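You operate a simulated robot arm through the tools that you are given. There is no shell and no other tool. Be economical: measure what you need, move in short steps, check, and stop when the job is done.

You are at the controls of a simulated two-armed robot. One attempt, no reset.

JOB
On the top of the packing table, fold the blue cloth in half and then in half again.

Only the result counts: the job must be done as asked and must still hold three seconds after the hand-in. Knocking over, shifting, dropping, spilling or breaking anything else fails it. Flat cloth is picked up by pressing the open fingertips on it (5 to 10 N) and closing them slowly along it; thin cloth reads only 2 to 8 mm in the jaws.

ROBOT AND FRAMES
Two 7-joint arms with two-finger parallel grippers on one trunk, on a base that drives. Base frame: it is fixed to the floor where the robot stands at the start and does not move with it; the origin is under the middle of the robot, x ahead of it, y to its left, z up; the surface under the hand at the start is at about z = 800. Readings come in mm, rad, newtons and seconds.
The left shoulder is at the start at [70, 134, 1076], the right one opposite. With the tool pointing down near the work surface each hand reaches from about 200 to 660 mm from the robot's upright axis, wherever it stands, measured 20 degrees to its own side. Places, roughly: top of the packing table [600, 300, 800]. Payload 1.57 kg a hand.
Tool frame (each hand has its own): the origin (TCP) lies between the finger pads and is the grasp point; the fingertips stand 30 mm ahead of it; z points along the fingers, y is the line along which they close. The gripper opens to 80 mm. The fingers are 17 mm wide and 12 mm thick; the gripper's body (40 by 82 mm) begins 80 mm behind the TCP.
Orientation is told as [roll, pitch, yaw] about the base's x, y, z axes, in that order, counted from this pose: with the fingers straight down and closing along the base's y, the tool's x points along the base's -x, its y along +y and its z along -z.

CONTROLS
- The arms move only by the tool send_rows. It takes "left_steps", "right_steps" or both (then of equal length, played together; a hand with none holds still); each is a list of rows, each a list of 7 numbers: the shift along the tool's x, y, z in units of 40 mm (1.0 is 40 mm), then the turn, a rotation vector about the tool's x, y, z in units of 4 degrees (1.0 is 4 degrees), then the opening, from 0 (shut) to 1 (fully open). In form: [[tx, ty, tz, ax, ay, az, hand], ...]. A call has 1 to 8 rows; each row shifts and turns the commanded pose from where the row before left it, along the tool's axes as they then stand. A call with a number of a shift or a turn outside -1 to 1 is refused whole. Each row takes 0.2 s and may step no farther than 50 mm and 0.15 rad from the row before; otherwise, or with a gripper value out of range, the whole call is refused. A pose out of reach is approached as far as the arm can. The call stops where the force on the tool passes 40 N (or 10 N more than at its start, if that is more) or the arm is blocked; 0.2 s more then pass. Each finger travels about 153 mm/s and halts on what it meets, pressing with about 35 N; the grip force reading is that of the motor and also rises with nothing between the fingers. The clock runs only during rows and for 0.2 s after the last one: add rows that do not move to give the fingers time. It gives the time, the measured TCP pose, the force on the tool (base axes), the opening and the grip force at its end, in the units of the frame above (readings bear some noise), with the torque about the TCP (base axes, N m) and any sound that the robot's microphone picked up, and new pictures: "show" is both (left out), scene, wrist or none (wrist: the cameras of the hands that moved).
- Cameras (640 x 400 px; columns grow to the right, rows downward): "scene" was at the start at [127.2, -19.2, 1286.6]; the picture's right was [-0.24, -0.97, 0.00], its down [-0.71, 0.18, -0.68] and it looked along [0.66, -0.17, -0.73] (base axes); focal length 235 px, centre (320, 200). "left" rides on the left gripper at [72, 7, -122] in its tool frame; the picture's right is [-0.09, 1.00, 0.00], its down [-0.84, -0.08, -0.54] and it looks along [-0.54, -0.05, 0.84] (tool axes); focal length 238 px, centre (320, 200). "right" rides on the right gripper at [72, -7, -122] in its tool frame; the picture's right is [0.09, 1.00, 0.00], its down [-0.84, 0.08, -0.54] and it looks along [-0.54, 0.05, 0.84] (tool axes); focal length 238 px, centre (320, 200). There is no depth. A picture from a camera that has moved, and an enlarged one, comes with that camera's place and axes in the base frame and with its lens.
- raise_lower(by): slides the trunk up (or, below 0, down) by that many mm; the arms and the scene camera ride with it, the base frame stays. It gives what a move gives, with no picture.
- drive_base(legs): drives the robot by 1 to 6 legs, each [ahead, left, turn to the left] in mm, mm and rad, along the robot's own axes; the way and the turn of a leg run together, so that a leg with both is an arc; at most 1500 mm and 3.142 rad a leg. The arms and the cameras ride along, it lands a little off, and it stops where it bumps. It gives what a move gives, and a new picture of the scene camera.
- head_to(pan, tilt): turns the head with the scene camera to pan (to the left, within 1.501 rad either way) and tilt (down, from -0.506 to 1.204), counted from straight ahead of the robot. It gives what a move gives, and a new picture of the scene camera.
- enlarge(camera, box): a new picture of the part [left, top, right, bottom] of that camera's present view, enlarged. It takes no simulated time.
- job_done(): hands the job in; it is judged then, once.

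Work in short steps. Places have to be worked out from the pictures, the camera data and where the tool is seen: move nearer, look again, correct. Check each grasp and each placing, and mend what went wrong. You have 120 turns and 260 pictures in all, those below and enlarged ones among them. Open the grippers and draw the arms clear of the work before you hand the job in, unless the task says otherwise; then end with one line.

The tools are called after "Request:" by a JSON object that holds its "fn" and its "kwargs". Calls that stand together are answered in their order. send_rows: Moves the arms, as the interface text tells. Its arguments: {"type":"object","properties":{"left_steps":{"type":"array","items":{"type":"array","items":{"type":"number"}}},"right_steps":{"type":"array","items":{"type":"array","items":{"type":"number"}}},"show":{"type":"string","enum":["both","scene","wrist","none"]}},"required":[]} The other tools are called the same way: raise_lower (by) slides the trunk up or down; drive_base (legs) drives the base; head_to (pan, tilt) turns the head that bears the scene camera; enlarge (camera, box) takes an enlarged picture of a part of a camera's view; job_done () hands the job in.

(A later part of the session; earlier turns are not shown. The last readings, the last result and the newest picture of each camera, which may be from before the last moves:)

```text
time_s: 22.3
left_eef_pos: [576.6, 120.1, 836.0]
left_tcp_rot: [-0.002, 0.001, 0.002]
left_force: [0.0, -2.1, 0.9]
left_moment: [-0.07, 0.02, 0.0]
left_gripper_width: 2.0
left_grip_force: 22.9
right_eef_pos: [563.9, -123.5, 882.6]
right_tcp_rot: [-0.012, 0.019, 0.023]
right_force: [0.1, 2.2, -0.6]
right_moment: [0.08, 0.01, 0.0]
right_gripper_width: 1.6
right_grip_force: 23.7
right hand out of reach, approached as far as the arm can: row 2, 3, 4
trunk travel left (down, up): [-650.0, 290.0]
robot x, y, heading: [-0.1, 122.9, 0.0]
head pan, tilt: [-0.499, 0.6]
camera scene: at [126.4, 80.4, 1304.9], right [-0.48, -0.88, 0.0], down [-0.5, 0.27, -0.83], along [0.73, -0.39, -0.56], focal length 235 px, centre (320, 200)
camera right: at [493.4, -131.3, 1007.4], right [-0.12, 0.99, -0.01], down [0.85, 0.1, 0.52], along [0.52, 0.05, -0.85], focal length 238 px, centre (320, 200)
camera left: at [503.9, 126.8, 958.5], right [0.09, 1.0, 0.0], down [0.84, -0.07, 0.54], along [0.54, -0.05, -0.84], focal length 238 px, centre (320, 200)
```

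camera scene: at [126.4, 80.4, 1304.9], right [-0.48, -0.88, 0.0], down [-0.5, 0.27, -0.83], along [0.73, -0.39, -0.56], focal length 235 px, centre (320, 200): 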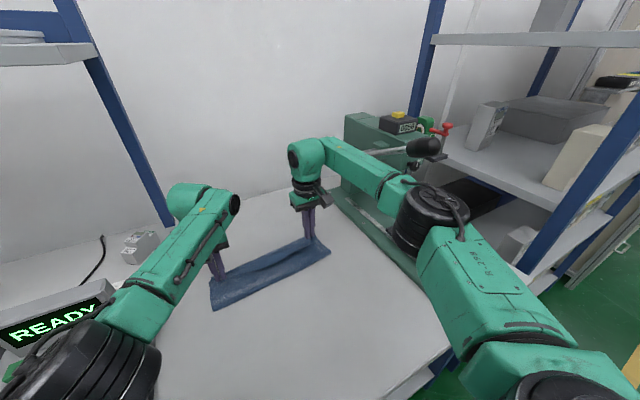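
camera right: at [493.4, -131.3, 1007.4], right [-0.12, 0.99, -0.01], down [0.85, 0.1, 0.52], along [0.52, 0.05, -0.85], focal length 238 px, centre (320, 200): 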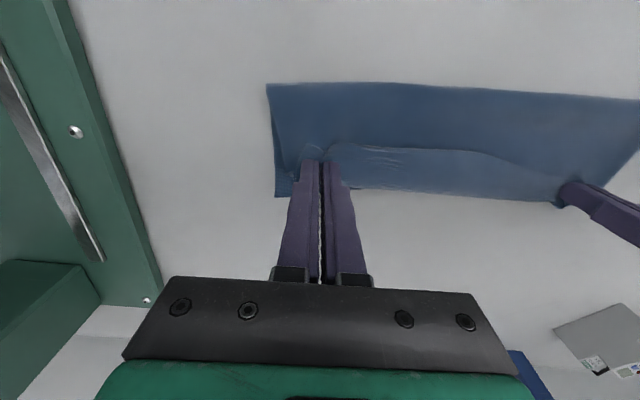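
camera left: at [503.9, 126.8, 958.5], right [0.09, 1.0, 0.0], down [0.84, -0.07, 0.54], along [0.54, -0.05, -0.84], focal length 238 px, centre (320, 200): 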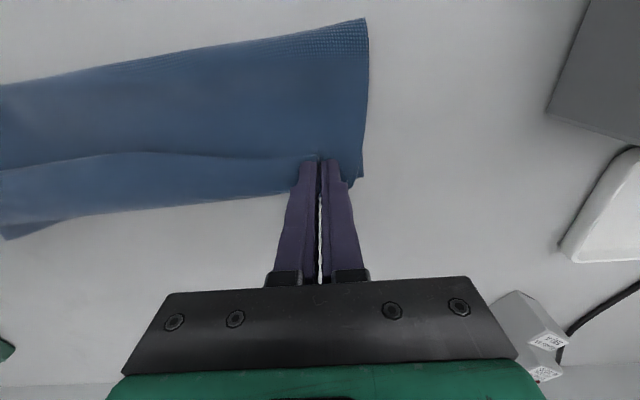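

The right hand ran out of reach with the base this far left. I lift the left a little, then shift the base back right in two small steps with the hands compensating.

Request:
{"fn": "send_rows", "kwargs": {"left_steps": [[0.15, 0.25, -0.6, 0, 0, 0, 0], [0.15, 0.25, -0.4, 0, 0, 0, 0], [0, 0, 0, 0, 0, 0, 0]], "right_steps": [[0.1, 0.25, 0, 0, 0, 0, 0], [0.1, 0.25, 0, 0, 0, 0, 0], [0, 0, 0, 0, 0, 0, 0]], "show": "none"}}

Request:
{"fn": "drive_base", "kwargs": {"legs": [[0, -40, 0]]}}

Request:
{"fn": "send_rows", "kwargs": {"left_steps": [[0, 0.5, 0, 0, 0, 0, 0], [0, 0.3, 0, 0, 0, 0, 0], [0, 0, 0, 0, 0, 0, 0]], "right_steps": [[0, 0.5, 0, 0, 0, 0, 0], [0, 0.3, 0, 0, 0, 0, 0], [0, 0, 0, 0, 0, 0, 0]]}}

```text
time_s: 23.1
left_eef_pos: [565.3, 140.1, 874.3]
left_tcp_rot: [0.0, 0.002, 0.005]
left_force: [0.4, -1.3, -0.2]
left_moment: [0.0, 0.02, -0.03]
left_gripper_width: 1.9
left_grip_force: 23.1
right_eef_pos: [556.5, -103.3, 883.0]
right_tcp_rot: [-0.007, 0.021, 0.023]
right_force: [1.4, -0.6, -0.4]
right_moment: [0.01, 0.02, -0.01]
right_gripper_width: 1.5
right_grip_force: 23.4
trunk travel left (down, up): [-650.0, 290.0]
robot x, y, heading: [-2.1, 122.9, 0.002]
head pan, tilt: [-0.499, 0.6]
```

```text
time_s: 24.0
left_eef_pos: [563.7, 101.7, 874.9]
left_tcp_rot: [-0.004, 0.003, 0.005]
left_force: [-0.2, -0.8, 1.1]
left_moment: [-0.01, -0.01, -0.03]
left_gripper_width: 1.9
left_grip_force: 22.9
right_eef_pos: [555.3, -141.8, 883.0]
right_tcp_rot: [-0.008, 0.02, 0.025]
right_force: [-0.2, 0.3, -0.5]
right_moment: [-0.01, 0.01, -0.01]
right_gripper_width: 1.6
right_grip_force: 24.0
trunk travel left (down, up): [-650.0, 290.0]
robot x, y, heading: [1.2, 83.0, 0.004]
head pan, tilt: [-0.499, 0.6]
camera scene: at [126.7, 42.5, 1304.9], right [-0.48, -0.88, 0.0], down [-0.5, 0.27, -0.83], along [0.73, -0.39, -0.56], focal length 235 px, centre (320, 200)
```

scene: 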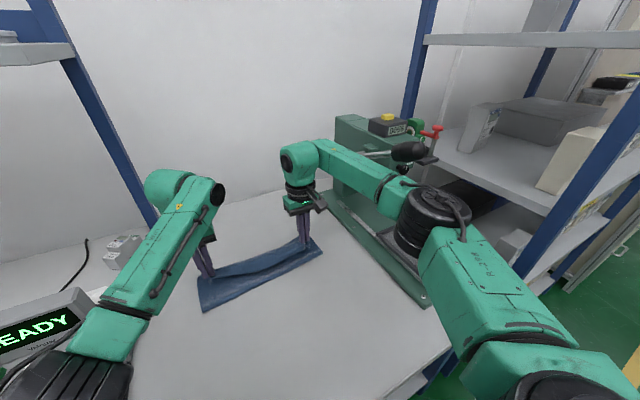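

```text
time_s: 24.8
left_eef_pos: [563.3, 132.4, 874.2]
left_tcp_rot: [-0.002, 0.0, 0.004]
left_force: [-0.9, 0.6, 0.1]
left_moment: [0.03, 0.01, 0.03]
left_gripper_width: 1.8
left_grip_force: 23.3
right_eef_pos: [554.4, -111.0, 882.9]
right_tcp_rot: [-0.009, 0.023, 0.023]
right_force: [0.2, -0.5, 0.0]
right_moment: [-0.02, -0.03, 0.04]
right_gripper_width: 1.4
right_grip_force: 23.0
trunk travel left (down, up): [-650.0, 290.0]
robot x, y, heading: [1.4, 82.3, 0.006]
head pan, tilt: [-0.499, 0.6]
camera scene: at [127.0, 40.1, 1304.8], right [-0.48, -0.88, 0.0], down [-0.5, 0.27, -0.82], along [0.73, -0.39, -0.57], focal length 235 px, centre (320, 200)
camera right: at [484.4, -119.0, 1006.6], right [-0.12, 0.99, -0.01], down [0.85, 0.1, 0.52], along [0.52, 0.06, -0.85], focal length 238 px, centre (320, 200)
camera left: at [492.1, 139.3, 997.6], right [0.09, 1.0, 0.0], down [0.84, -0.07, 0.54], along [0.54, -0.05, -0.84], focal length 238 px, centre (320, 200)
```

scene: 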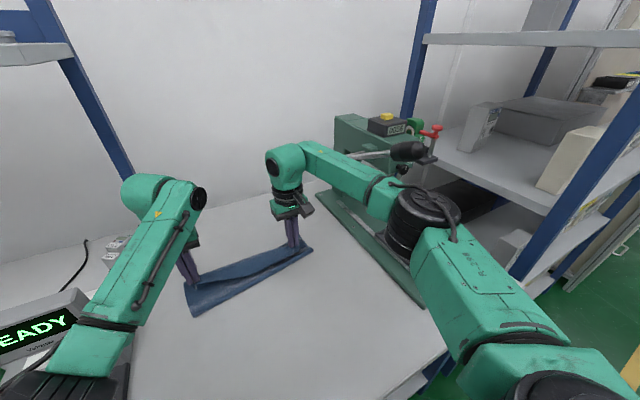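
right: 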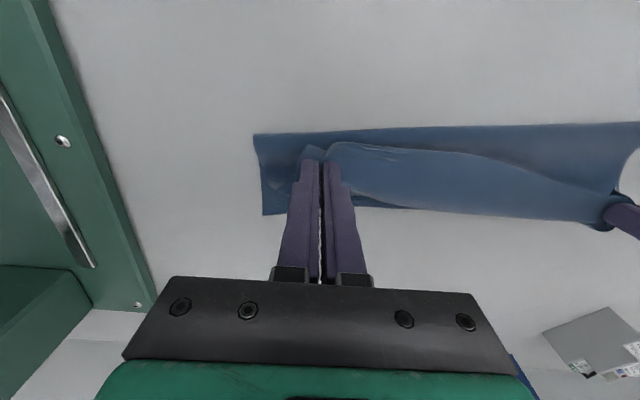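
left: 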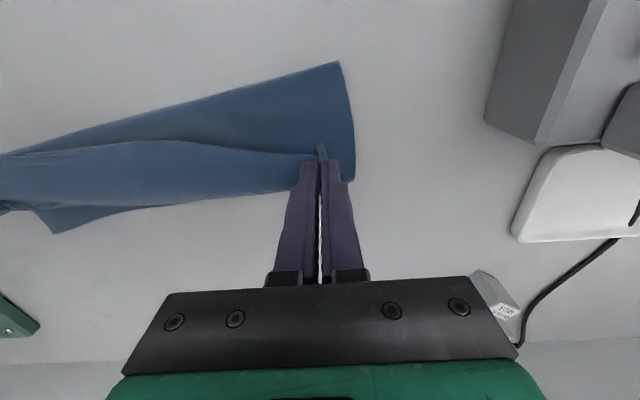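

The cloth's far edge now lies at right (636,−163), left (600,160), a bit farther off. I'll drive the base ahead a small 25 mm for reach (there seems to be a gap to the table).

Request:
{"fn": "drive_base", "kwargs": {"legs": [[25, 0, 0]]}}

```text
time_s: 25.8
left_eef_pos: [589.3, 131.9, 873.6]
left_tcp_rot: [-0.003, 0.003, 0.002]
left_force: [0.3, 0.4, -0.2]
left_moment: [0.03, 0.01, -0.01]
left_gripper_width: 1.6
left_grip_force: 23.4
right_eef_pos: [579.6, -111.5, 881.2]
right_tcp_rot: [-0.008, 0.024, 0.022]
right_force: [1.2, -0.1, -0.8]
right_moment: [-0.02, 0.01, 0.03]
right_gripper_width: 1.7
right_grip_force: 23.2
trunk travel left (down, up): [-650.0, 290.0]
robot x, y, heading: [26.9, 85.1, 0.002]
head pan, tilt: [-0.499, 0.6]
stopped in leg 1: the robot was blocked; the commanded pose is now the measured one
camera scene: at [153.9, 40.8, 1304.4], right [-0.48, -0.88, 0.0], down [-0.5, 0.27, -0.82], along [0.72, -0.39, -0.57], focal length 235 px, centre (320, 200)
```

scene: 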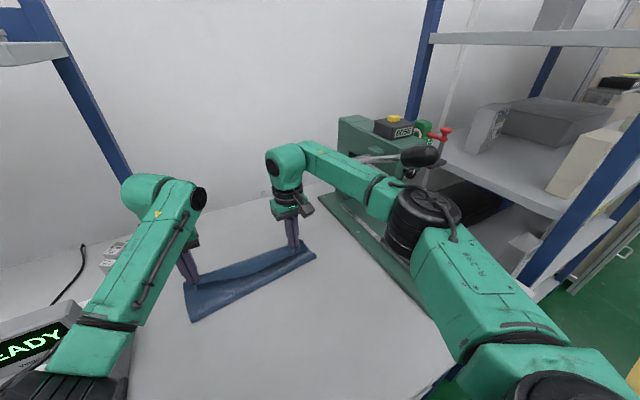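

The base just touched the table front; I back off 6 mm to avoid pressing on it, then lower the edge.

Request:
{"fn": "drive_base", "kwargs": {"legs": [[-6, 0, 0]]}}

Request:
{"fn": "send_rows", "kwargs": {"left_steps": [[-0.1, -0.05, 0.1, 0, 0, 0, 0], [-0.05, -0.05, 0.2, 0, 0, 0, 0], [0, -0.05, 0.3, 0, 0, 0, 0], [0, 0, 0.3, 0, 0, 0, 0], [0, 0, 0, 0, 0, 0, 0]], "right_steps": [[-0.3, -0.15, 0.3, 0, 0, 0, 0], [-0.3, -0.15, 0.3, 0, 0, 0, 0], [-0.3, -0.1, 0.3, 0, 0, 0, 0], [-0.2, 0, 0.2, 0, 0, 0, 0], [0, 0, 0, 0, 0, 0, 0]]}}

```text
time_s: 26.6
left_eef_pos: [582.4, 133.5, 874.6]
left_tcp_rot: [-0.003, 0.003, 0.001]
left_force: [0.1, 0.4, -0.2]
left_moment: [-0.01, -0.01, 0.01]
left_gripper_width: 2.0
left_grip_force: 23.5
right_eef_pos: [573.5, -112.3, 881.3]
right_tcp_rot: [-0.009, 0.02, 0.024]
right_force: [0.1, -0.1, -0.1]
right_moment: [0.01, -0.02, 0.01]
right_gripper_width: 1.7
right_grip_force: 23.5
trunk travel left (down, up): [-650.0, 290.0]
robot x, y, heading: [19.1, 85.8, 0.001]
head pan, tilt: [-0.499, 0.6]
camera scene: at [146.0, 40.9, 1304.7], right [-0.48, -0.88, 0.0], down [-0.5, 0.27, -0.82], along [0.72, -0.39, -0.57], focal length 235 px, centre (320, 200)
```

scene: 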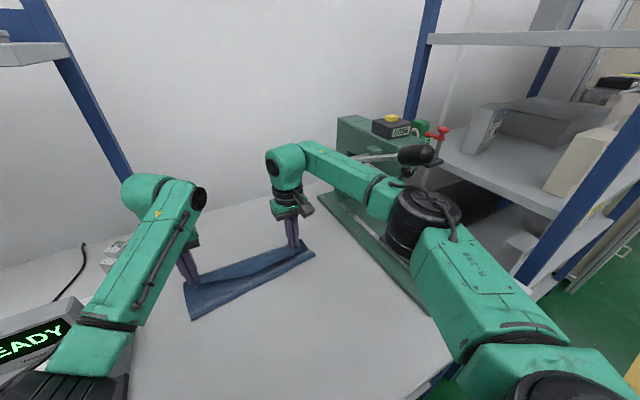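

```text
time_s: 27.8
left_eef_pos: [590.3, 127.1, 838.5]
left_tcp_rot: [-0.001, 0.0, 0.002]
left_force: [-0.5, -3.4, 0.2]
left_moment: [-0.05, -0.01, -0.03]
left_gripper_width: 1.9
left_grip_force: 23.7
right_eef_pos: [600.4, -125.0, 853.5]
right_tcp_rot: [-0.01, 0.016, 0.02]
right_force: [0.2, 3.9, -0.1]
right_moment: [0.12, 0.01, 0.0]
right_gripper_width: 1.8
right_grip_force: 23.4
right hand out of reach, approached as far as the arm can: row 3, 4
trunk travel left (down, up): [-650.0, 290.0]
robot x, y, heading: [19.3, 86.8, 0.0]
head pan, tilt: [-0.499, 0.6]
camera scene: at [144.9, 41.1, 1304.8], right [-0.48, -0.88, 0.0], down [-0.5, 0.27, -0.83], along [0.72, -0.39, -0.56], focal length 235 px, centre (320, 200)
camera right: at [529.7, -131.4, 976.3], right [-0.11, 0.99, -0.01], down [0.84, 0.1, 0.53], along [0.52, 0.05, -0.85], focal length 238 px, centre (320, 200)
camera left: at [516.9, 132.9, 961.3], right [0.09, 1.0, 0.0], down [0.84, -0.08, 0.54], along [0.54, -0.05, -0.84], focal length 238 px, centre (320, 200)
```

scene: 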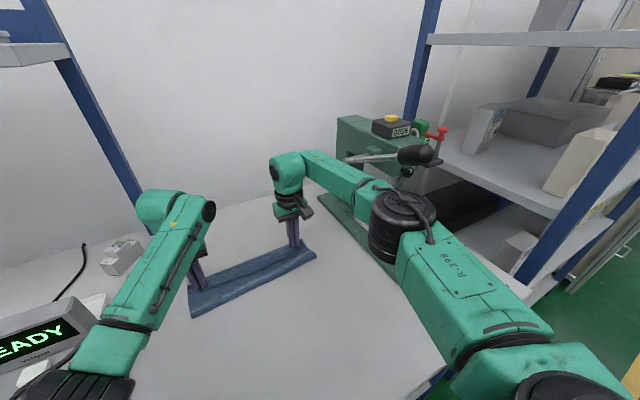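
right: 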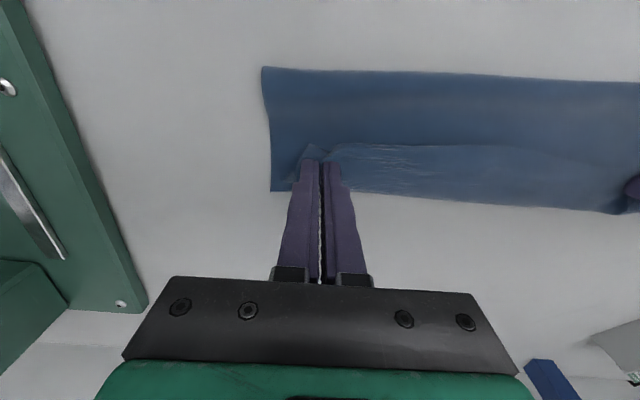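
left: 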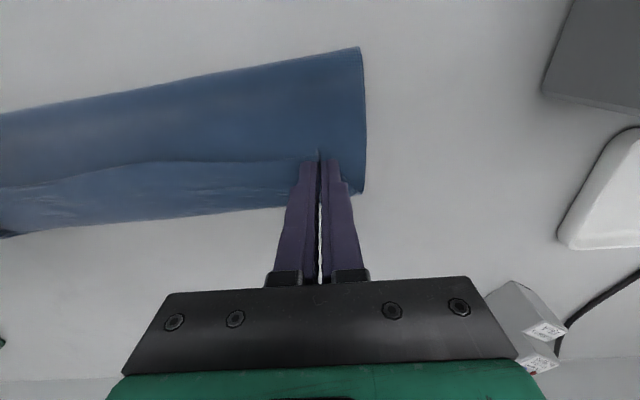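

The right hand is ~16 mm short. Tilting its tool so the fingers point slightly forward will gain reach; I do that in place.

Request:
{"fn": "send_rows", "kwargs": {"right_steps": [[0, 0, 0, 0, -1, 0, 0], [0, 0, 0, 0, -1, 0, 0], [0, 0, 0, 0, -1, 0, 0], [0, 0, 0, 0, 0, 0, 0]], "show": "wrist"}}

```text
time_s: 28.8
left_eef_pos: [589.0, 125.8, 839.0]
left_tcp_rot: [-0.003, 0.001, 0.001]
left_force: [0.4, -3.2, 0.1]
left_moment: [-0.12, 0.0, 0.01]
left_gripper_width: 1.8
left_grip_force: 23.2
right_eef_pos: [601.0, -123.5, 852.5]
right_tcp_rot: [-0.01, -0.19, 0.024]
right_force: [0.0, 4.7, 0.1]
right_moment: [0.12, -0.01, 0.05]
right_gripper_width: 1.7
right_grip_force: 23.0
trunk travel left (down, up): [-650.0, 290.0]
robot x, y, heading: [21.2, 79.7, 0.003]
head pan, tilt: [-0.499, 0.6]
camera right: at [506.0, -132.5, 959.1], right [-0.11, 0.99, -0.03], down [0.72, 0.1, 0.69], along [0.69, 0.06, -0.72], focal length 238 px, centre (320, 200)
```

right: 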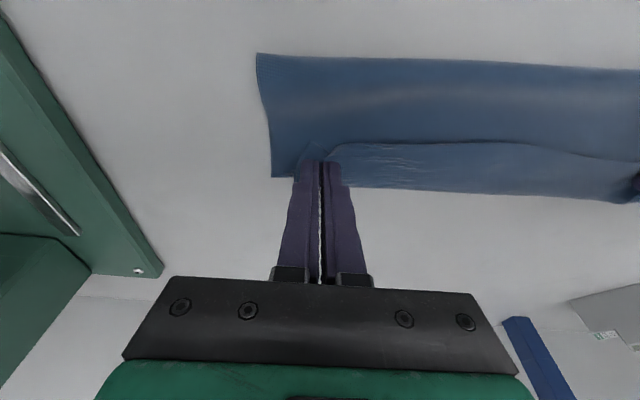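

Now I lower the right hand the last 20 mm with a slight advance, and the left 5 mm.

Request:
{"fn": "send_rows", "kwargs": {"left_steps": [[0, -0.03, 0.05, 0, 0, 0, 0], [0, 0, 0.05, 0, 0, 0, 0], [0, 0, 0.02, 0, 0, 0, 0], [0, 0, 0, 0, 0, 0, 0]], "right_steps": [[-0.1, 0, 0.2, 0, 0, 0, 0], [-0.08, 0, 0.2, 0, 0, 0, 0], [0, 0, 0.12, 0, 0, 0, 0], [0, 0, 0, 0, 0, 0, 0]], "show": "wrist"}}

```text
time_s: 29.8
left_eef_pos: [588.7, 124.4, 834.4]
left_tcp_rot: [-0.001, -0.001, 0.001]
left_force: [1.2, -2.6, 0.3]
left_moment: [-0.09, 0.01, -0.02]
left_gripper_width: 1.5
left_grip_force: 23.3
right_eef_pos: [611.5, -123.8, 833.6]
right_tcp_rot: [-0.009, -0.189, 0.024]
right_force: [-1.8, 4.8, 4.3]
right_moment: [0.13, 0.03, 0.02]
right_gripper_width: 1.6
right_grip_force: 23.2
trunk travel left (down, up): [-650.0, 290.0]
robot x, y, heading: [21.1, 79.5, 0.001]
head pan, tilt: [-0.499, 0.6]
camera right: at [516.6, -132.3, 940.7], right [-0.11, 0.99, -0.03], down [0.72, 0.1, 0.69], along [0.69, 0.06, -0.72], focal length 238 px, centre (320, 200)
camera left: at [516.6, 132.1, 956.9], right [0.09, 1.0, 0.0], down [0.84, -0.07, 0.54], along [0.54, -0.05, -0.84], focal length 238 px, centre (320, 200)
```

right: 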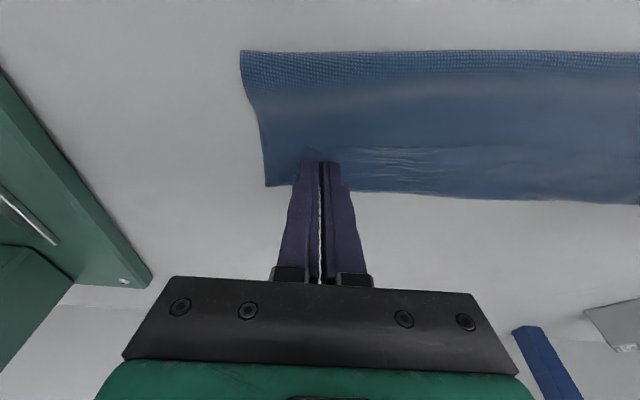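
left: 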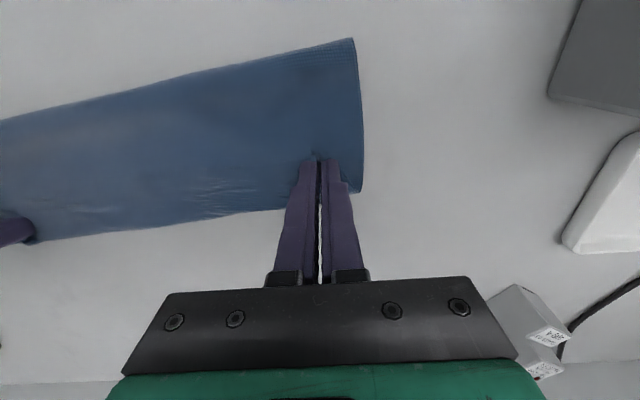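

The edge lies close to the far edge. I release both hands and lift straight off.

Request:
{"fn": "send_rows", "kwargs": {"left_steps": [[0, 0, 0, 0, 0, 0, 0.1], [0, 0, 0, 0, 0, 0, 0.2], [0, 0, -0.1, 0, 0, 0, 0.2], [0, 0, -0.3, 0, 0, 0, 0.2], [0, 0, -0.8, 0, 0, 0, 0.2], [0.5, 0, -0.8, 0, 0, 0, 0.2], [0.5, 0, -0.8, 0, 0, 0, 0.2]], "right_steps": [[0, 0, 0, 0, 0, 0, 0.1], [0, 0, 0, 0, 0, 0, 0.2], [0, 0, -0.1, 0, 0, 0, 0.2], [0, 0, -0.3, 0, 0, 0, 0.2], [0.1, 0, -0.8, 0, 0, 0, 0.2], [0.5, 0, -0.3, 0, 1, 0, 0.2], [0.5, 0, -0.1, 0, 1, 0, 0.2]]}}

```text
time_s: 31.4
left_eef_pos: [548.4, 125.0, 946.3]
left_tcp_rot: [-0.001, 0.0, 0.001]
left_force: [-0.2, -1.3, 0.0]
left_moment: [0.0, -0.03, -0.01]
left_gripper_width: 16.1
left_grip_force: 0.0
right_eef_pos: [555.2, -125.2, 890.4]
right_tcp_rot: [-0.006, -0.052, 0.022]
right_force: [-1.0, 0.3, -0.3]
right_moment: [0.01, -0.02, -0.01]
right_gripper_width: 16.2
right_grip_force: 0.1
trunk travel left (down, up): [-650.0, 290.0]
robot x, y, heading: [19.8, 83.4, 0.001]
head pan, tilt: [-0.499, 0.6]
camera scene: at [143.6, 40.7, 1304.9], right [-0.48, -0.88, 0.0], down [-0.5, 0.27, -0.83], along [0.73, -0.39, -0.56], focal length 235 px, centre (320, 200)
camera right: at [476.1, -133.8, 1008.6], right [-0.11, 0.99, -0.01], down [0.81, 0.1, 0.58], along [0.58, 0.06, -0.81], focal length 238 px, centre (320, 200)
camera left: at [475.9, 131.4, 1069.8], right [0.09, 1.0, 0.0], down [0.84, -0.08, 0.54], along [0.54, -0.05, -0.84], focal length 238 px, centre (320, 200)
```

scene: 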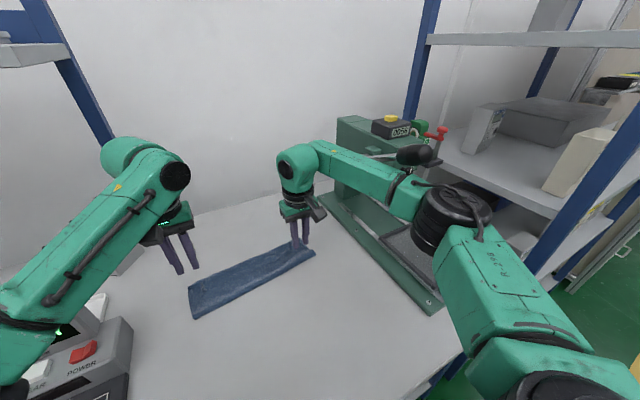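
right: 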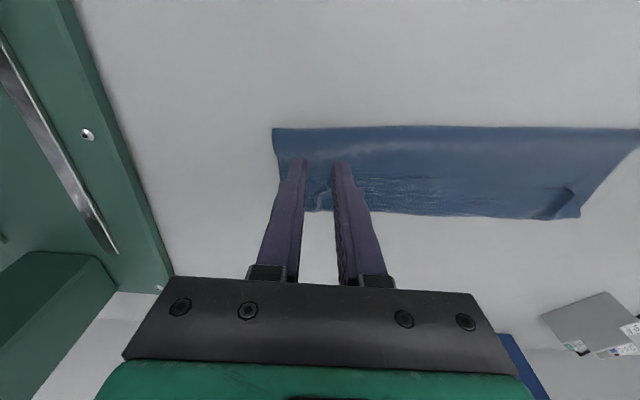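
left: 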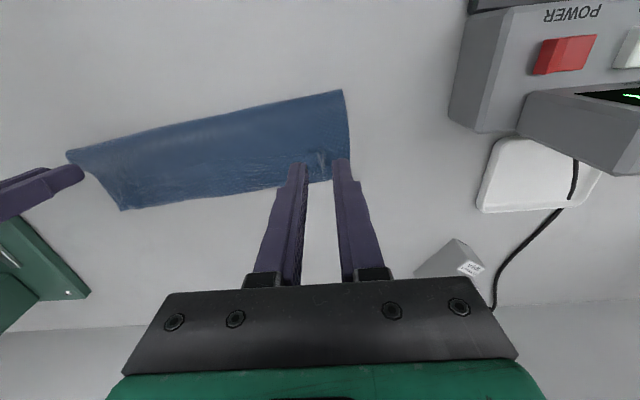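

First fold looks good. I draw both hands back to get a clear view of the folded strip.

Request:
{"fn": "send_rows", "kwargs": {"left_steps": [[0.9, 0.3, 0, 0, 0, 0, 0.3], [0.9, 0.3, 0, 0, 0, 0, 0.3], [0.9, 0.3, 0, 0, 0, 0, 0.3], [0.9, 0, 0, 0, 0, 0, 0.3]], "right_steps": [[0.9, 0.2, -0.2, 0, 0.75, 0, 0.3], [0.9, 0.2, -0.2, 0, 0, 0, 0.3], [0.9, 0.2, -0.2, 0, 0, 0, 0.3], [0.9, 0, -0.2, 0, 0, 0, 0.3]], "show": "none"}}

Request:
{"fn": "head_to", "kwargs": {"pan": -0.2, "tilt": 0.8}}

```text
time_s: 32.4
left_eef_pos: [402.9, 160.9, 947.6]
left_tcp_rot: [-0.001, -0.001, 0.003]
left_force: [0.9, -0.1, -0.3]
left_moment: [0.02, -0.03, 0.0]
left_gripper_width: 24.1
left_grip_force: 0.1
right_eef_pos: [409.0, -102.8, 922.2]
right_tcp_rot: [-0.009, 0.001, 0.021]
right_force: [0.7, 0.3, 0.0]
right_moment: [-0.02, 0.0, 0.02]
right_gripper_width: 24.2
right_grip_force: 0.1
trunk travel left (down, up): [-650.0, 290.0]
robot x, y, heading: [15.5, 82.6, -0.001]
head pan, tilt: [-0.499, 0.6]
```

```text
time_s: 33.2
left_eef_pos: [407.6, 160.6, 945.7]
left_tcp_rot: [-0.001, 0.002, 0.002]
left_force: [-0.3, -0.8, 0.3]
left_moment: [0.02, -0.01, -0.01]
left_gripper_width: 24.1
left_grip_force: 0.1
right_eef_pos: [412.2, -104.3, 919.8]
right_tcp_rot: [-0.006, 0.002, 0.025]
right_force: [-0.2, -0.5, 0.2]
right_moment: [0.01, -0.01, -0.04]
right_gripper_width: 23.8
right_grip_force: 0.1
trunk travel left (down, up): [-650.0, 290.0]
robot x, y, heading: [15.9, 85.9, 0.0]
head pan, tilt: [-0.201, 0.799]
camera scene: at [146.9, 67.1, 1287.9], right [-0.2, -0.98, 0.0], down [-0.7, 0.14, -0.7], along [0.68, -0.14, -0.72], focal length 235 px, centre (320, 200)
```

scene: 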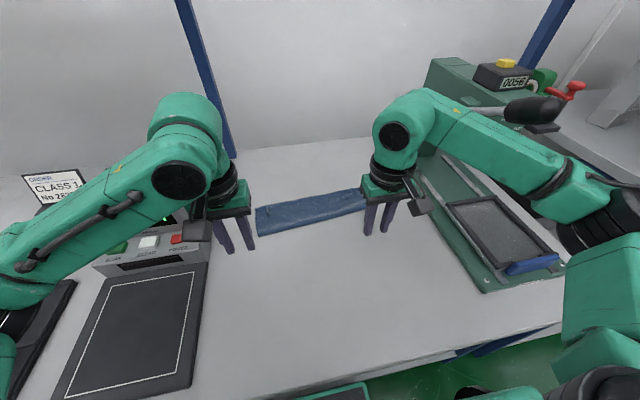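

Look at the strip from both wrist cameras.

Request:
{"fn": "enlarge", "kwargs": {"camera": "right", "box": [160, 60, 640, 360]}}

Request:
{"fn": "enlarge", "kwargs": {"camera": "left", "box": [0, 60, 480, 360]}}

```text
1.33 times, centred on (400, 210) of right
camera zoom: at [339.8, -111.3, 1042.6], right [-0.11, 0.99, -0.01], down [0.84, 0.1, 0.54], along [0.54, 0.05, -0.84], focal length 318 px, centre (213, 187)
```

zoom: 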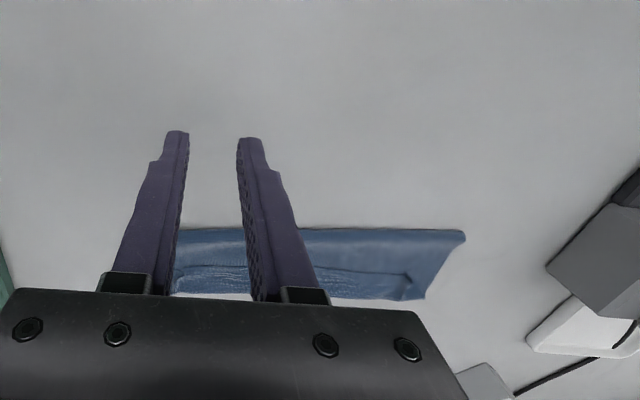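

```text
1.33 times, centred on (240, 210) of left
camera zoom: at [334.1, 167.9, 1068.4], right [0.09, 1.0, 0.0], down [0.84, -0.07, 0.54], along [0.54, -0.05, -0.84], focal length 318 px, centre (427, 187)
```

zoom: 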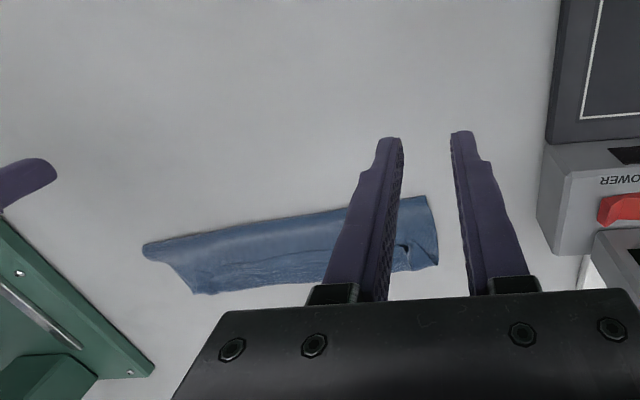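

The strip appears narrower (~95 mm) than the expected ~121 mm. Let me zoom in from the scene camera.

Request:
{"fn": "enlarge", "kwargs": {"camera": "scene", "box": [230, 170, 390, 270]}}

```text
4.00 times, centred on (310, 220) of scene
camera zoom: at [146.9, 67.1, 1287.9], right [-0.2, -0.98, 0.0], down [-0.7, 0.14, -0.7], along [0.68, -0.14, -0.72], focal length 939 px, centre (360, 120)
```

zoom: 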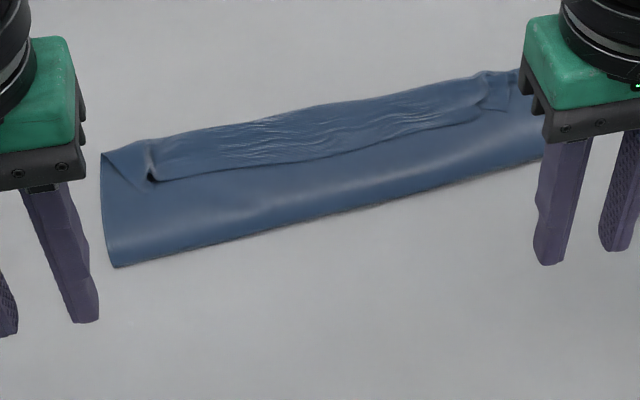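

The hem flopped back about 35 mm because the crease was dragged too far forward. I'll regrip the hem at the two pinch points, unfold, pull the cloth nearer, and refold properly. First I hover over the pinch points.

Request:
{"fn": "send_rows", "kwargs": {"left_steps": [[-0.85, -0.19, 0.48, 0, 0, 0, 0.35], [-0.85, -0.19, 0.48, 0, 0, 0, 0.35], [-0.85, -0.19, 0.48, 0, 0, 0, 0.35], [-0.85, -0.19, 0.48, 0, 0, 0, 0.35], [-0.85, -0.19, 0.48, 0, 0, 0, 0.35], [0, 0, 0, 0, 0, 0, 0.35]], "right_steps": [[-0.93, -0.08, 0.35, 0, 0, 0, 0.35], [-0.93, -0.08, 0.35, 0, 0, 0, 0.35], [-0.93, -0.08, 0.35, 0, 0, 0, 0.35], [-0.93, -0.08, 0.35, 0, -1, 0, 0.35], [-0.93, -0.08, 0.35, 0, -1, 0, 0.35], [0, 0, 0, 0, -0.5, 0, 0.35]]}}

```text
time_s: 34.6
left_eef_pos: [573.2, 124.1, 850.9]
left_tcp_rot: [-0.002, -0.002, -0.001]
left_force: [-0.1, -1.1, 1.1]
left_moment: [-0.02, -0.02, -0.01]
left_gripper_width: 27.8
left_grip_force: 0.1
right_eef_pos: [596.9, -115.1, 852.8]
right_tcp_rot: [-0.01, -0.173, 0.027]
right_force: [-0.9, 0.8, 0.2]
right_moment: [-0.05, -0.04, 0.02]
right_gripper_width: 28.1
right_grip_force: 0.1
trunk travel left (down, up): [-650.0, 290.0]
robot x, y, heading: [12.5, 83.3, -0.001]
head pan, tilt: [-0.201, 0.799]
camera scene: at [145.1, 67.4, 1288.1], right [-0.2, -0.98, 0.0], down [-0.7, 0.14, -0.7], along [0.68, -0.14, -0.72], focal length 235 px, centre (320, 200)
camera right: at [504.5, -123.5, 960.8], right [-0.11, 0.99, -0.03], down [0.73, 0.1, 0.68], along [0.68, 0.06, -0.73], focal length 238 px, centre (320, 200)
camera left: at [501.5, 130.2, 972.9], right [0.09, 1.0, 0.0], down [0.84, -0.08, 0.54], along [0.54, -0.05, -0.84], focal length 238 px, centre (320, 200)
```

scene: 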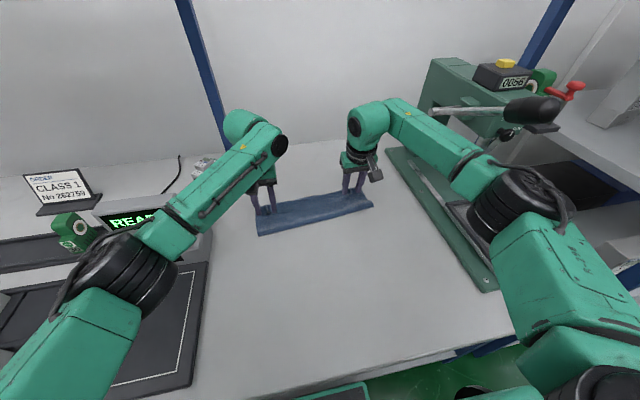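
right: 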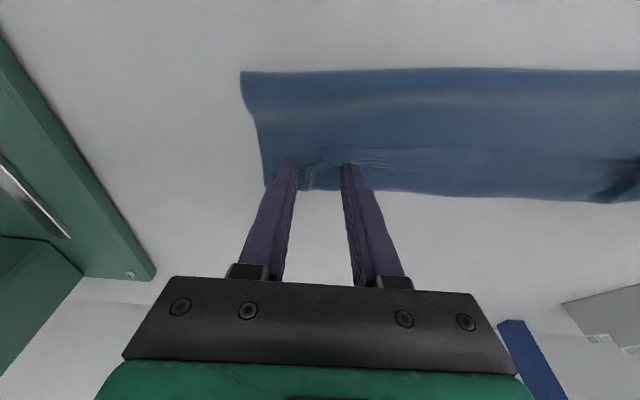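
left: 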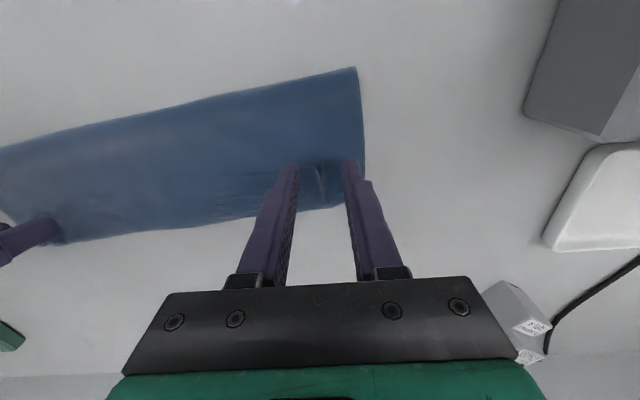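

Zoom on both pinch points.

Request:
{"fn": "enlarge", "kwargs": {"camera": "left", "box": [220, 100, 420, 225]}}

Request:
{"fn": "enlarge", "kwargs": {"camera": "right", "box": [220, 90, 420, 215]}}

```text
3.20 times, centred on (320, 162) of left
camera zoom: at [501.5, 130.2, 972.9], right [0.09, 1.0, 0.0], down [0.84, -0.08, 0.54], along [0.54, -0.05, -0.84], focal length 763 px, centre (320, 320)
```

zoom: 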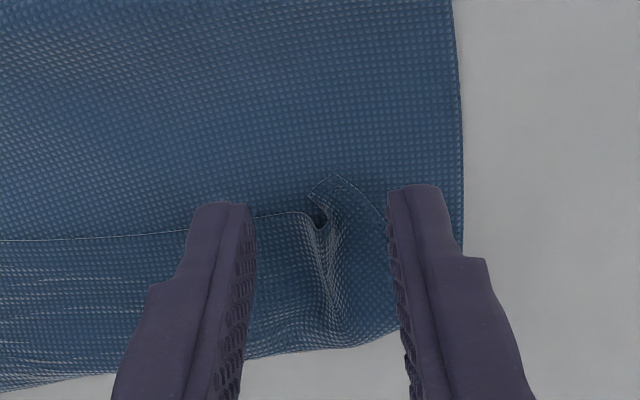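

```text
3.20 times, centred on (320, 152) of right
camera zoom: at [504.5, -123.5, 960.8], right [-0.11, 0.99, -0.03], down [0.73, 0.1, 0.68], along [0.68, 0.06, -0.73], focal length 763 px, centre (320, 352)
```

zoom: 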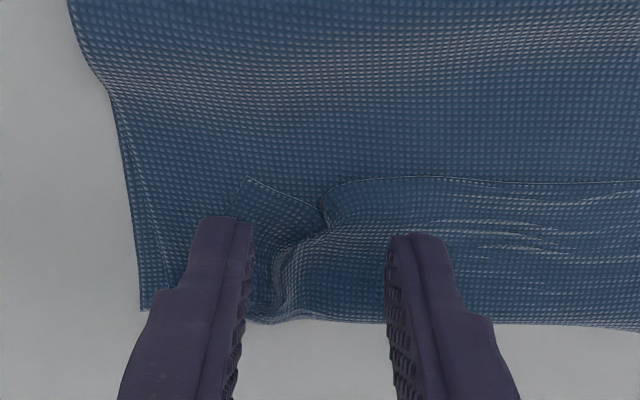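

Confirmed: the hem is flipped back with the pinch ridges standing right between the fingers. I descend over the ridges.

Request:
{"fn": "send_rows", "kwargs": {"left_steps": [[-0.2, 0, 0.25, 0, 0, 0, 0.35], [0, 0, 0.2, 0, 0, 0, 0.35], [0, 0, 0.05, 0, 0, 0, 0.35], [0, 0, 0, 0, 0, 0, 0.35]], "right_steps": [[-0.055, 0, 0.27, 0, 0, 0, 0.35], [0, 0, 0.22, 0, 0, 0, 0.35], [0, 0, 0.05, 0, 0, 0, 0.35], [0, 0, 0, 0, 0, 0, 0.35]], "show": "none"}}

```text
time_s: 35.6
left_eef_pos: [581.3, 123.8, 832.3]
left_tcp_rot: [-0.001, -0.002, 0.0]
left_force: [0.8, -0.6, 4.9]
left_moment: [0.05, -0.04, 0.01]
left_gripper_width: 28.2
left_grip_force: 0.0
right_eef_pos: [603.7, -116.5, 832.9]
right_tcp_rot: [-0.009, -0.176, 0.025]
right_force: [2.0, -1.4, 9.7]
right_moment: [0.11, -0.01, -0.03]
right_gripper_width: 27.4
right_grip_force: 0.1
trunk travel left (down, up): [-650.0, 290.0]
robot x, y, heading: [17.9, 81.5, 0.003]
head pan, tilt: [-0.201, 0.799]
```

Good contact (5 and 10 N). Closing slowly.

Request:
{"fn": "send_rows", "kwargs": {"left_steps": [[0, 0, 0.02, 0, 0, 0, 0.3], [0, 0, 0, 0, 0, 0, 0.25], [0, 0, 0, 0, 0, 0, 0.2], [0, 0, 0, 0, 0, 0, 0.15], [0, 0, 0, 0, 0, 0, 0.1], [0, 0, 0, 0, 0, 0, 0.05], [0, 0, 0, 0, 0, 0, 0], [0, 0, 0, 0, 0, 0, 0]], "right_steps": [[0, 0, 0, 0, 0, 0, 0.3], [0, 0, 0, 0, 0, 0, 0.25], [0, 0, 0, 0, 0, 0, 0.2], [0, 0, 0, 0, 0, 0, 0.15], [0, 0, 0, 0, 0, 0, 0.1], [0, 0, 0, 0, 0, 0, 0.05], [0, 0, 0, 0, 0, 0, 0], [0, 0, 0, 0, 0, 0, 0]], "show": "none"}}

```text
time_s: 37.4
left_eef_pos: [580.5, 123.7, 831.6]
left_tcp_rot: [-0.004, -0.001, 0.003]
left_force: [-0.2, -2.3, 9.4]
left_moment: [-0.08, -0.07, 0.02]
left_gripper_width: 6.1
left_grip_force: 25.8
right_eef_pos: [602.6, -115.2, 832.1]
right_tcp_rot: [-0.012, -0.174, 0.025]
right_force: [-0.8, 2.3, 7.9]
right_moment: [0.17, 0.05, 0.02]
right_gripper_width: 1.8
right_grip_force: 24.0
trunk travel left (down, up): [-650.0, 290.0]
robot x, y, heading: [16.7, 86.5, 0.002]
head pan, tilt: [-0.201, 0.799]
```

Both hold cloth (left 6 mm, perhaps extra layers). I lift a little and look.

Request:
{"fn": "send_rows", "kwargs": {"left_steps": [[0.2, 0, -0.5, 0, 0, 0, 0], [0.4, 0, -0.6, 0, 0, 0, 0], [0.6, 0, -0.4, 0, 0, 0, 0], [0, 0, 0, 0, 0, 0, 0]], "right_steps": [[0.2, 0, -0.5, 0, 0.8, 0, 0], [0.4, 0, -0.6, 0, 0.8, 0, 0], [0.6, 0, -0.4, 0, 0.8, 0, 0], [0, 0, 0, 0, 0, 0, 0]]}}

```text
time_s: 38.4
left_eef_pos: [534.5, 122.7, 888.8]
left_tcp_rot: [-0.001, 0.004, 0.002]
left_force: [1.0, -4.5, -0.5]
left_moment: [-0.15, 0.02, 0.01]
left_gripper_width: 2.0
left_grip_force: 23.7
right_eef_pos: [547.9, -116.5, 883.8]
right_tcp_rot: [-0.009, -0.002, 0.021]
right_force: [0.4, 5.1, -0.4]
right_moment: [0.11, 0.04, -0.01]
right_gripper_width: 2.1
right_grip_force: 23.3
trunk travel left (down, up): [-650.0, 290.0]
robot x, y, heading: [18.0, 82.8, -0.002]
head pan, tilt: [-0.201, 0.799]
camera scene: at [147.2, 66.8, 1287.8], right [-0.2, -0.98, 0.0], down [-0.7, 0.14, -0.7], along [0.68, -0.14, -0.72], focal length 235 px, centre (320, 200)
camera right: at [476.0, -125.1, 1007.4], right [-0.11, 0.99, -0.01], down [0.83, 0.1, 0.54], along [0.54, 0.05, -0.84], focal length 238 px, centre (320, 200)
camera left: at [463.0, 129.5, 1011.6], right [0.09, 1.0, 0.0], down [0.84, -0.08, 0.54], along [0.54, -0.05, -0.84], focal length 238 px, centre (320, 200)
```

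scene: 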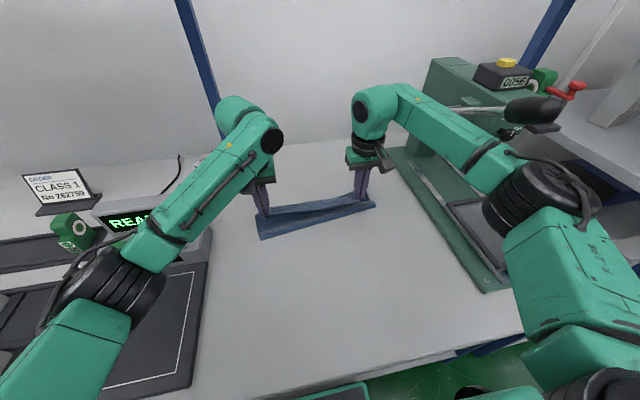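
right: 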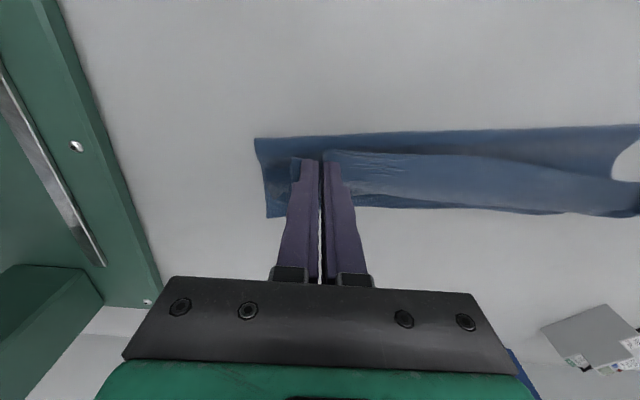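
left: 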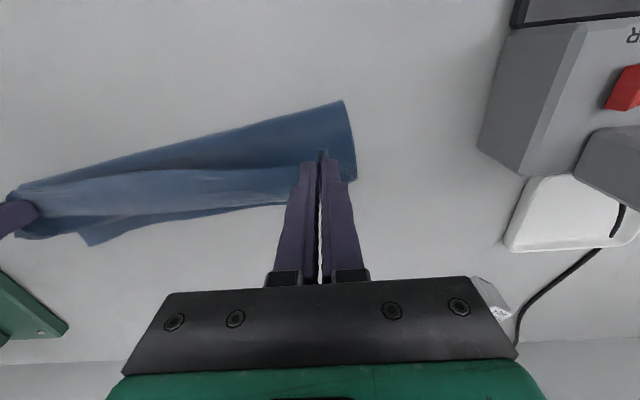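

The hem alone is held (2 mm each). I now pull it back toward the robot to unfold the cloth flat and draw it nearer and straighter.

Request:
{"fn": "send_rows", "kwargs": {"left_steps": [[0.8, 0, 0, 0, 0, 0, 0], [0.8, 0, 0, 0, 0, 0, 0], [0.8, 0, 0.1, 0, 0, 0, 0], [0.8, 0, 0.3, 0, 0, 0, 0], [0.8, 0, 0.4, 0, 0, 0, 0], [0.8, 0, 0.3, 0, 0, 0, 0], [0.2, 0, 0.1, 0, 0, 0, 0], [0, 0, 0, 0, 0, 0, 0]], "right_steps": [[0.8, 0, 0, 0, 0, 0, 0], [0.8, 0, 0, 0, 0, 0, 0], [0.8, 0, 0.1, 0, 0, 0, 0], [0.8, 0, 0.3, 0, 0, 0, 0], [0.8, 0, 0.4, 0, 0, 0, 0], [0.8, 0, 0.2, 0, 0, 0, 0], [0.25, 0, 0.1, 0, 0, 0, 0], [0, 0, 0, 0, 0, 0, 0]]}}

```text
time_s: 40.2
left_eef_pos: [333.8, 123.1, 842.1]
left_tcp_rot: [-0.003, 0.001, 0.001]
left_force: [-0.2, -11.9, 0.2]
left_moment: [-0.35, -0.01, -0.01]
left_gripper_width: 1.5
left_grip_force: 24.1
right_eef_pos: [348.3, -122.0, 840.8]
right_tcp_rot: [-0.008, -0.005, 0.022]
right_force: [0.2, 12.2, -0.5]
right_moment: [0.35, 0.0, -0.04]
right_gripper_width: 2.2
right_grip_force: 23.7
trunk travel left (down, up): [-650.0, 290.0]
robot x, y, heading: [19.4, 80.9, -0.002]
head pan, tilt: [-0.201, 0.799]
camera scene: at [146.5, 67.2, 1287.9], right [-0.2, -0.98, 0.0], down [-0.7, 0.14, -0.7], along [0.68, -0.14, -0.72], focal length 235 px, centre (320, 200)
camera right: at [274.2, -130.5, 963.2], right [-0.11, 0.99, -0.01], down [0.83, 0.1, 0.54], along [0.54, 0.06, -0.84], focal length 238 px, centre (320, 200)
camera left: at [262.3, 129.6, 964.3], right [0.09, 1.0, 0.0], down [0.84, -0.07, 0.54], along [0.54, -0.05, -0.84], focal length 238 px, centre (320, 200)
```

scene: 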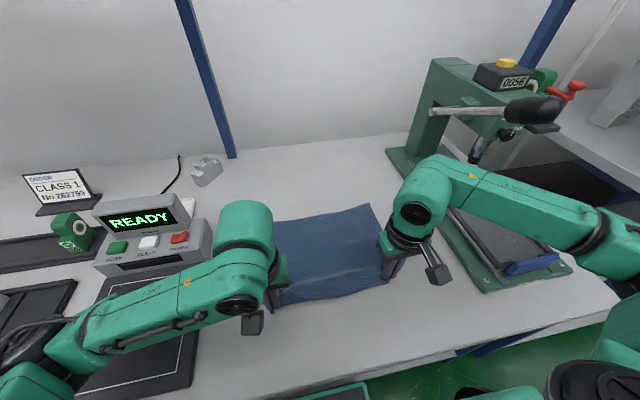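
right: 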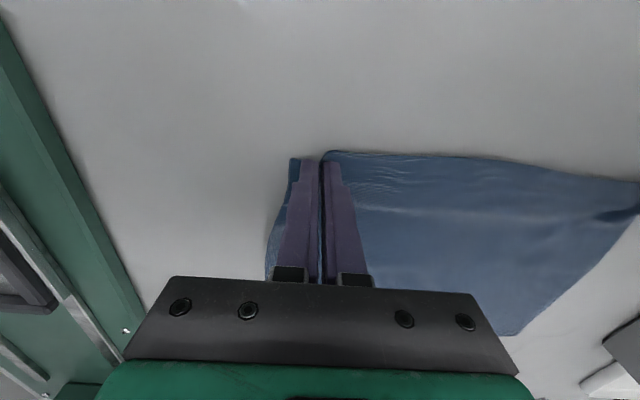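
left: 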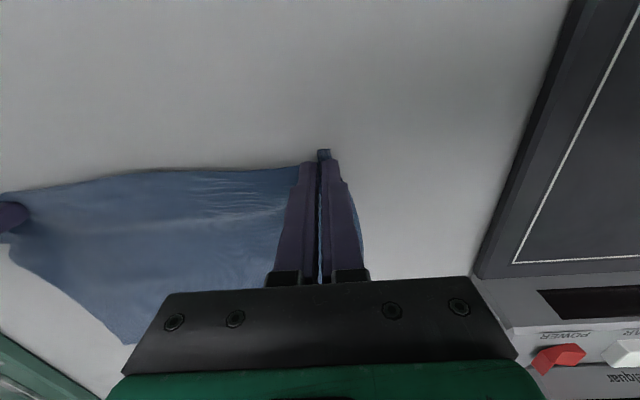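

The cloth is flat and nearer: far edge at right (568,−158), left (551,149). Now I fold again with a proper arc, first half.

Request:
{"fn": "send_rows", "kwargs": {"left_steps": [[-0.15, -0.1, -0.88, 0, 0, 0, 0], [-0.5, -0.05, -0.75, 0, 0, 0, 0], [-0.82, 0, -0.25, 0, 0, 0, 0], [-0.96, 0, 0, 0, 0, 0, 0], [0, 0, 0, 0, 0, 0, 0]], "right_steps": [[-0.15, 0, -0.88, 0, 0, 0, 0], [-0.5, -0.05, -0.75, 0, 0, 0, 0], [-0.82, 0, -0.25, 0, 0, 0, 0], [-0.96, 0, 0, 0, 0, 0, 0], [0, 0, 0, 0, 0, 0, 0]]}}

```text
time_s: 41.4
left_eef_pos: [432.0, 115.3, 917.7]
left_tcp_rot: [-0.001, 0.001, 0.002]
left_force: [-1.0, -2.4, 1.4]
left_moment: [-0.06, -0.02, -0.02]
left_gripper_width: 2.0
left_grip_force: 23.4
right_eef_pos: [443.0, -121.1, 916.0]
right_tcp_rot: [-0.012, -0.006, 0.024]
right_force: [-0.3, 2.4, -1.4]
right_moment: [0.07, -0.02, -0.06]
right_gripper_width: 1.9
right_grip_force: 23.9
trunk travel left (down, up): [-650.0, 290.0]
robot x, y, heading: [16.3, 85.7, -0.001]
head pan, tilt: [-0.201, 0.799]
camera scene: at [144.9, 67.2, 1288.1], right [-0.2, -0.98, 0.0], down [-0.7, 0.14, -0.7], along [0.68, -0.14, -0.72], focal length 235 px, centre (320, 200)
camera right: at [369.9, -129.0, 1039.6], right [-0.11, 0.99, -0.01], down [0.83, 0.1, 0.55], along [0.54, 0.05, -0.84], focal length 238 px, centre (320, 200)
camera left: at [359.2, 123.4, 1040.7], right [0.09, 1.0, 0.0], down [0.84, -0.08, 0.54], along [0.54, -0.05, -0.84], focal length 238 px, centre (320, 200)
```

scene: 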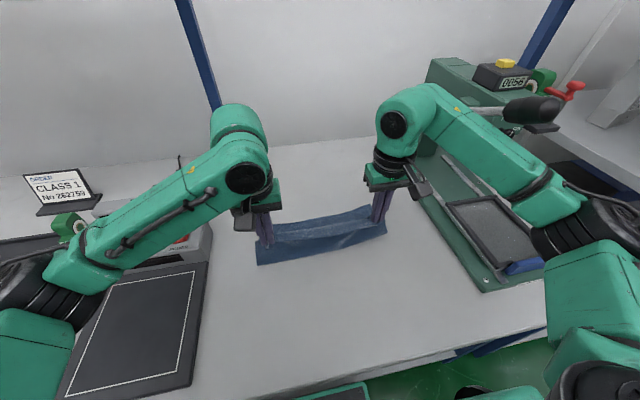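
right: 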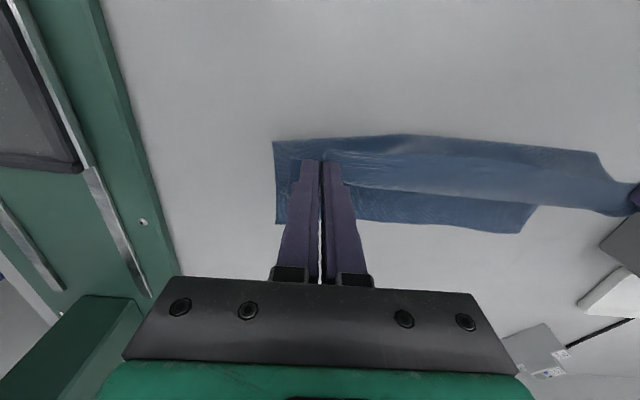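
left: 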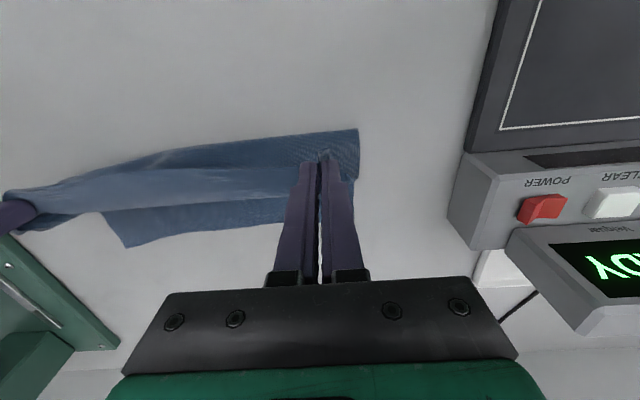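

The crease is near the middle (bottom layer ~110 mm). I bring the hem down on the far edge: left grip target x≈530, right x≈549.

Request:
{"fn": "send_rows", "kwargs": {"left_steps": [[-0.65, 0, 0.05, 0, 0, 0, 0], [-0.6, 0, 0.3, 0, 0, 0, 0], [-0.5, 0, 0.5, 0, 0, 0, 0], [-0.4, 0, 0.6, 0, 0, 0, 0], [-0.3, 0, 0.55, 0, 0, 0, 0], [0, 0, 0, 0, 0, 0, 0]], "right_steps": [[-0.7, 0, 0.05, 0, 0, 0, 0], [-0.65, 0, 0.3, 0, 0, 0, 0], [-0.55, -0.05, 0.5, 0, 0, 0, 0], [-0.45, -0.05, 0.6, 0, 0, 0, 0], [-0.3, 0, 0.5, 0, 0, 0, 0], [0, 0, 0, 0, 0, 0, 0]]}}

```text
time_s: 42.8
left_eef_pos: [529.2, 116.3, 836.8]
left_tcp_rot: [-0.002, 0.0, 0.002]
left_force: [0.9, -4.2, -0.1]
left_moment: [-0.08, -0.01, 0.0]
left_gripper_width: 2.0
left_grip_force: 23.4
right_eef_pos: [552.1, -122.4, 838.5]
right_tcp_rot: [-0.008, -0.005, 0.023]
right_force: [0.3, 3.8, -0.1]
right_moment: [0.11, 0.0, -0.06]
right_gripper_width: 1.8
right_grip_force: 23.3
trunk travel left (down, up): [-650.0, 290.0]
robot x, y, heading: [16.5, 84.5, -0.001]
head pan, tilt: [-0.201, 0.799]
camera scene: at [145.9, 67.2, 1288.0], right [-0.2, -0.98, 0.0], down [-0.7, 0.14, -0.7], along [0.68, -0.14, -0.72], focal length 235 px, centre (320, 200)
camera right: at [478.0, -130.5, 961.4], right [-0.12, 0.99, -0.01], down [0.83, 0.1, 0.55], along [0.54, 0.05, -0.84], focal length 238 px, centre (320, 200)
camera left: at [456.9, 123.0, 959.4], right [0.09, 1.0, 0.0], down [0.84, -0.08, 0.54], along [0.54, -0.05, -0.84], focal length 238 px, centre (320, 200)
```

scene: 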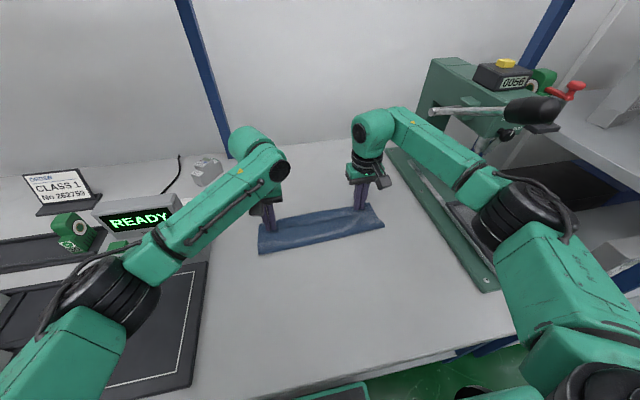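
right: 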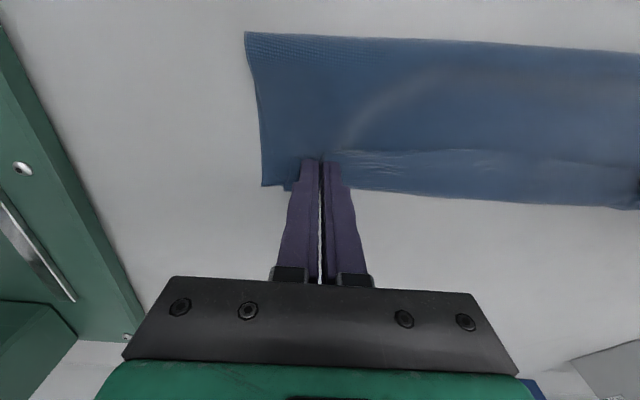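
left: 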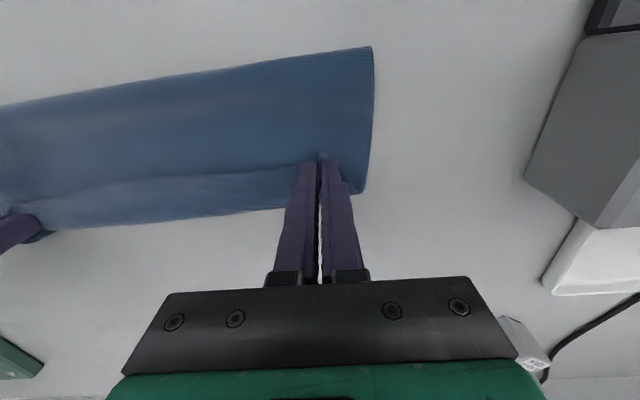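

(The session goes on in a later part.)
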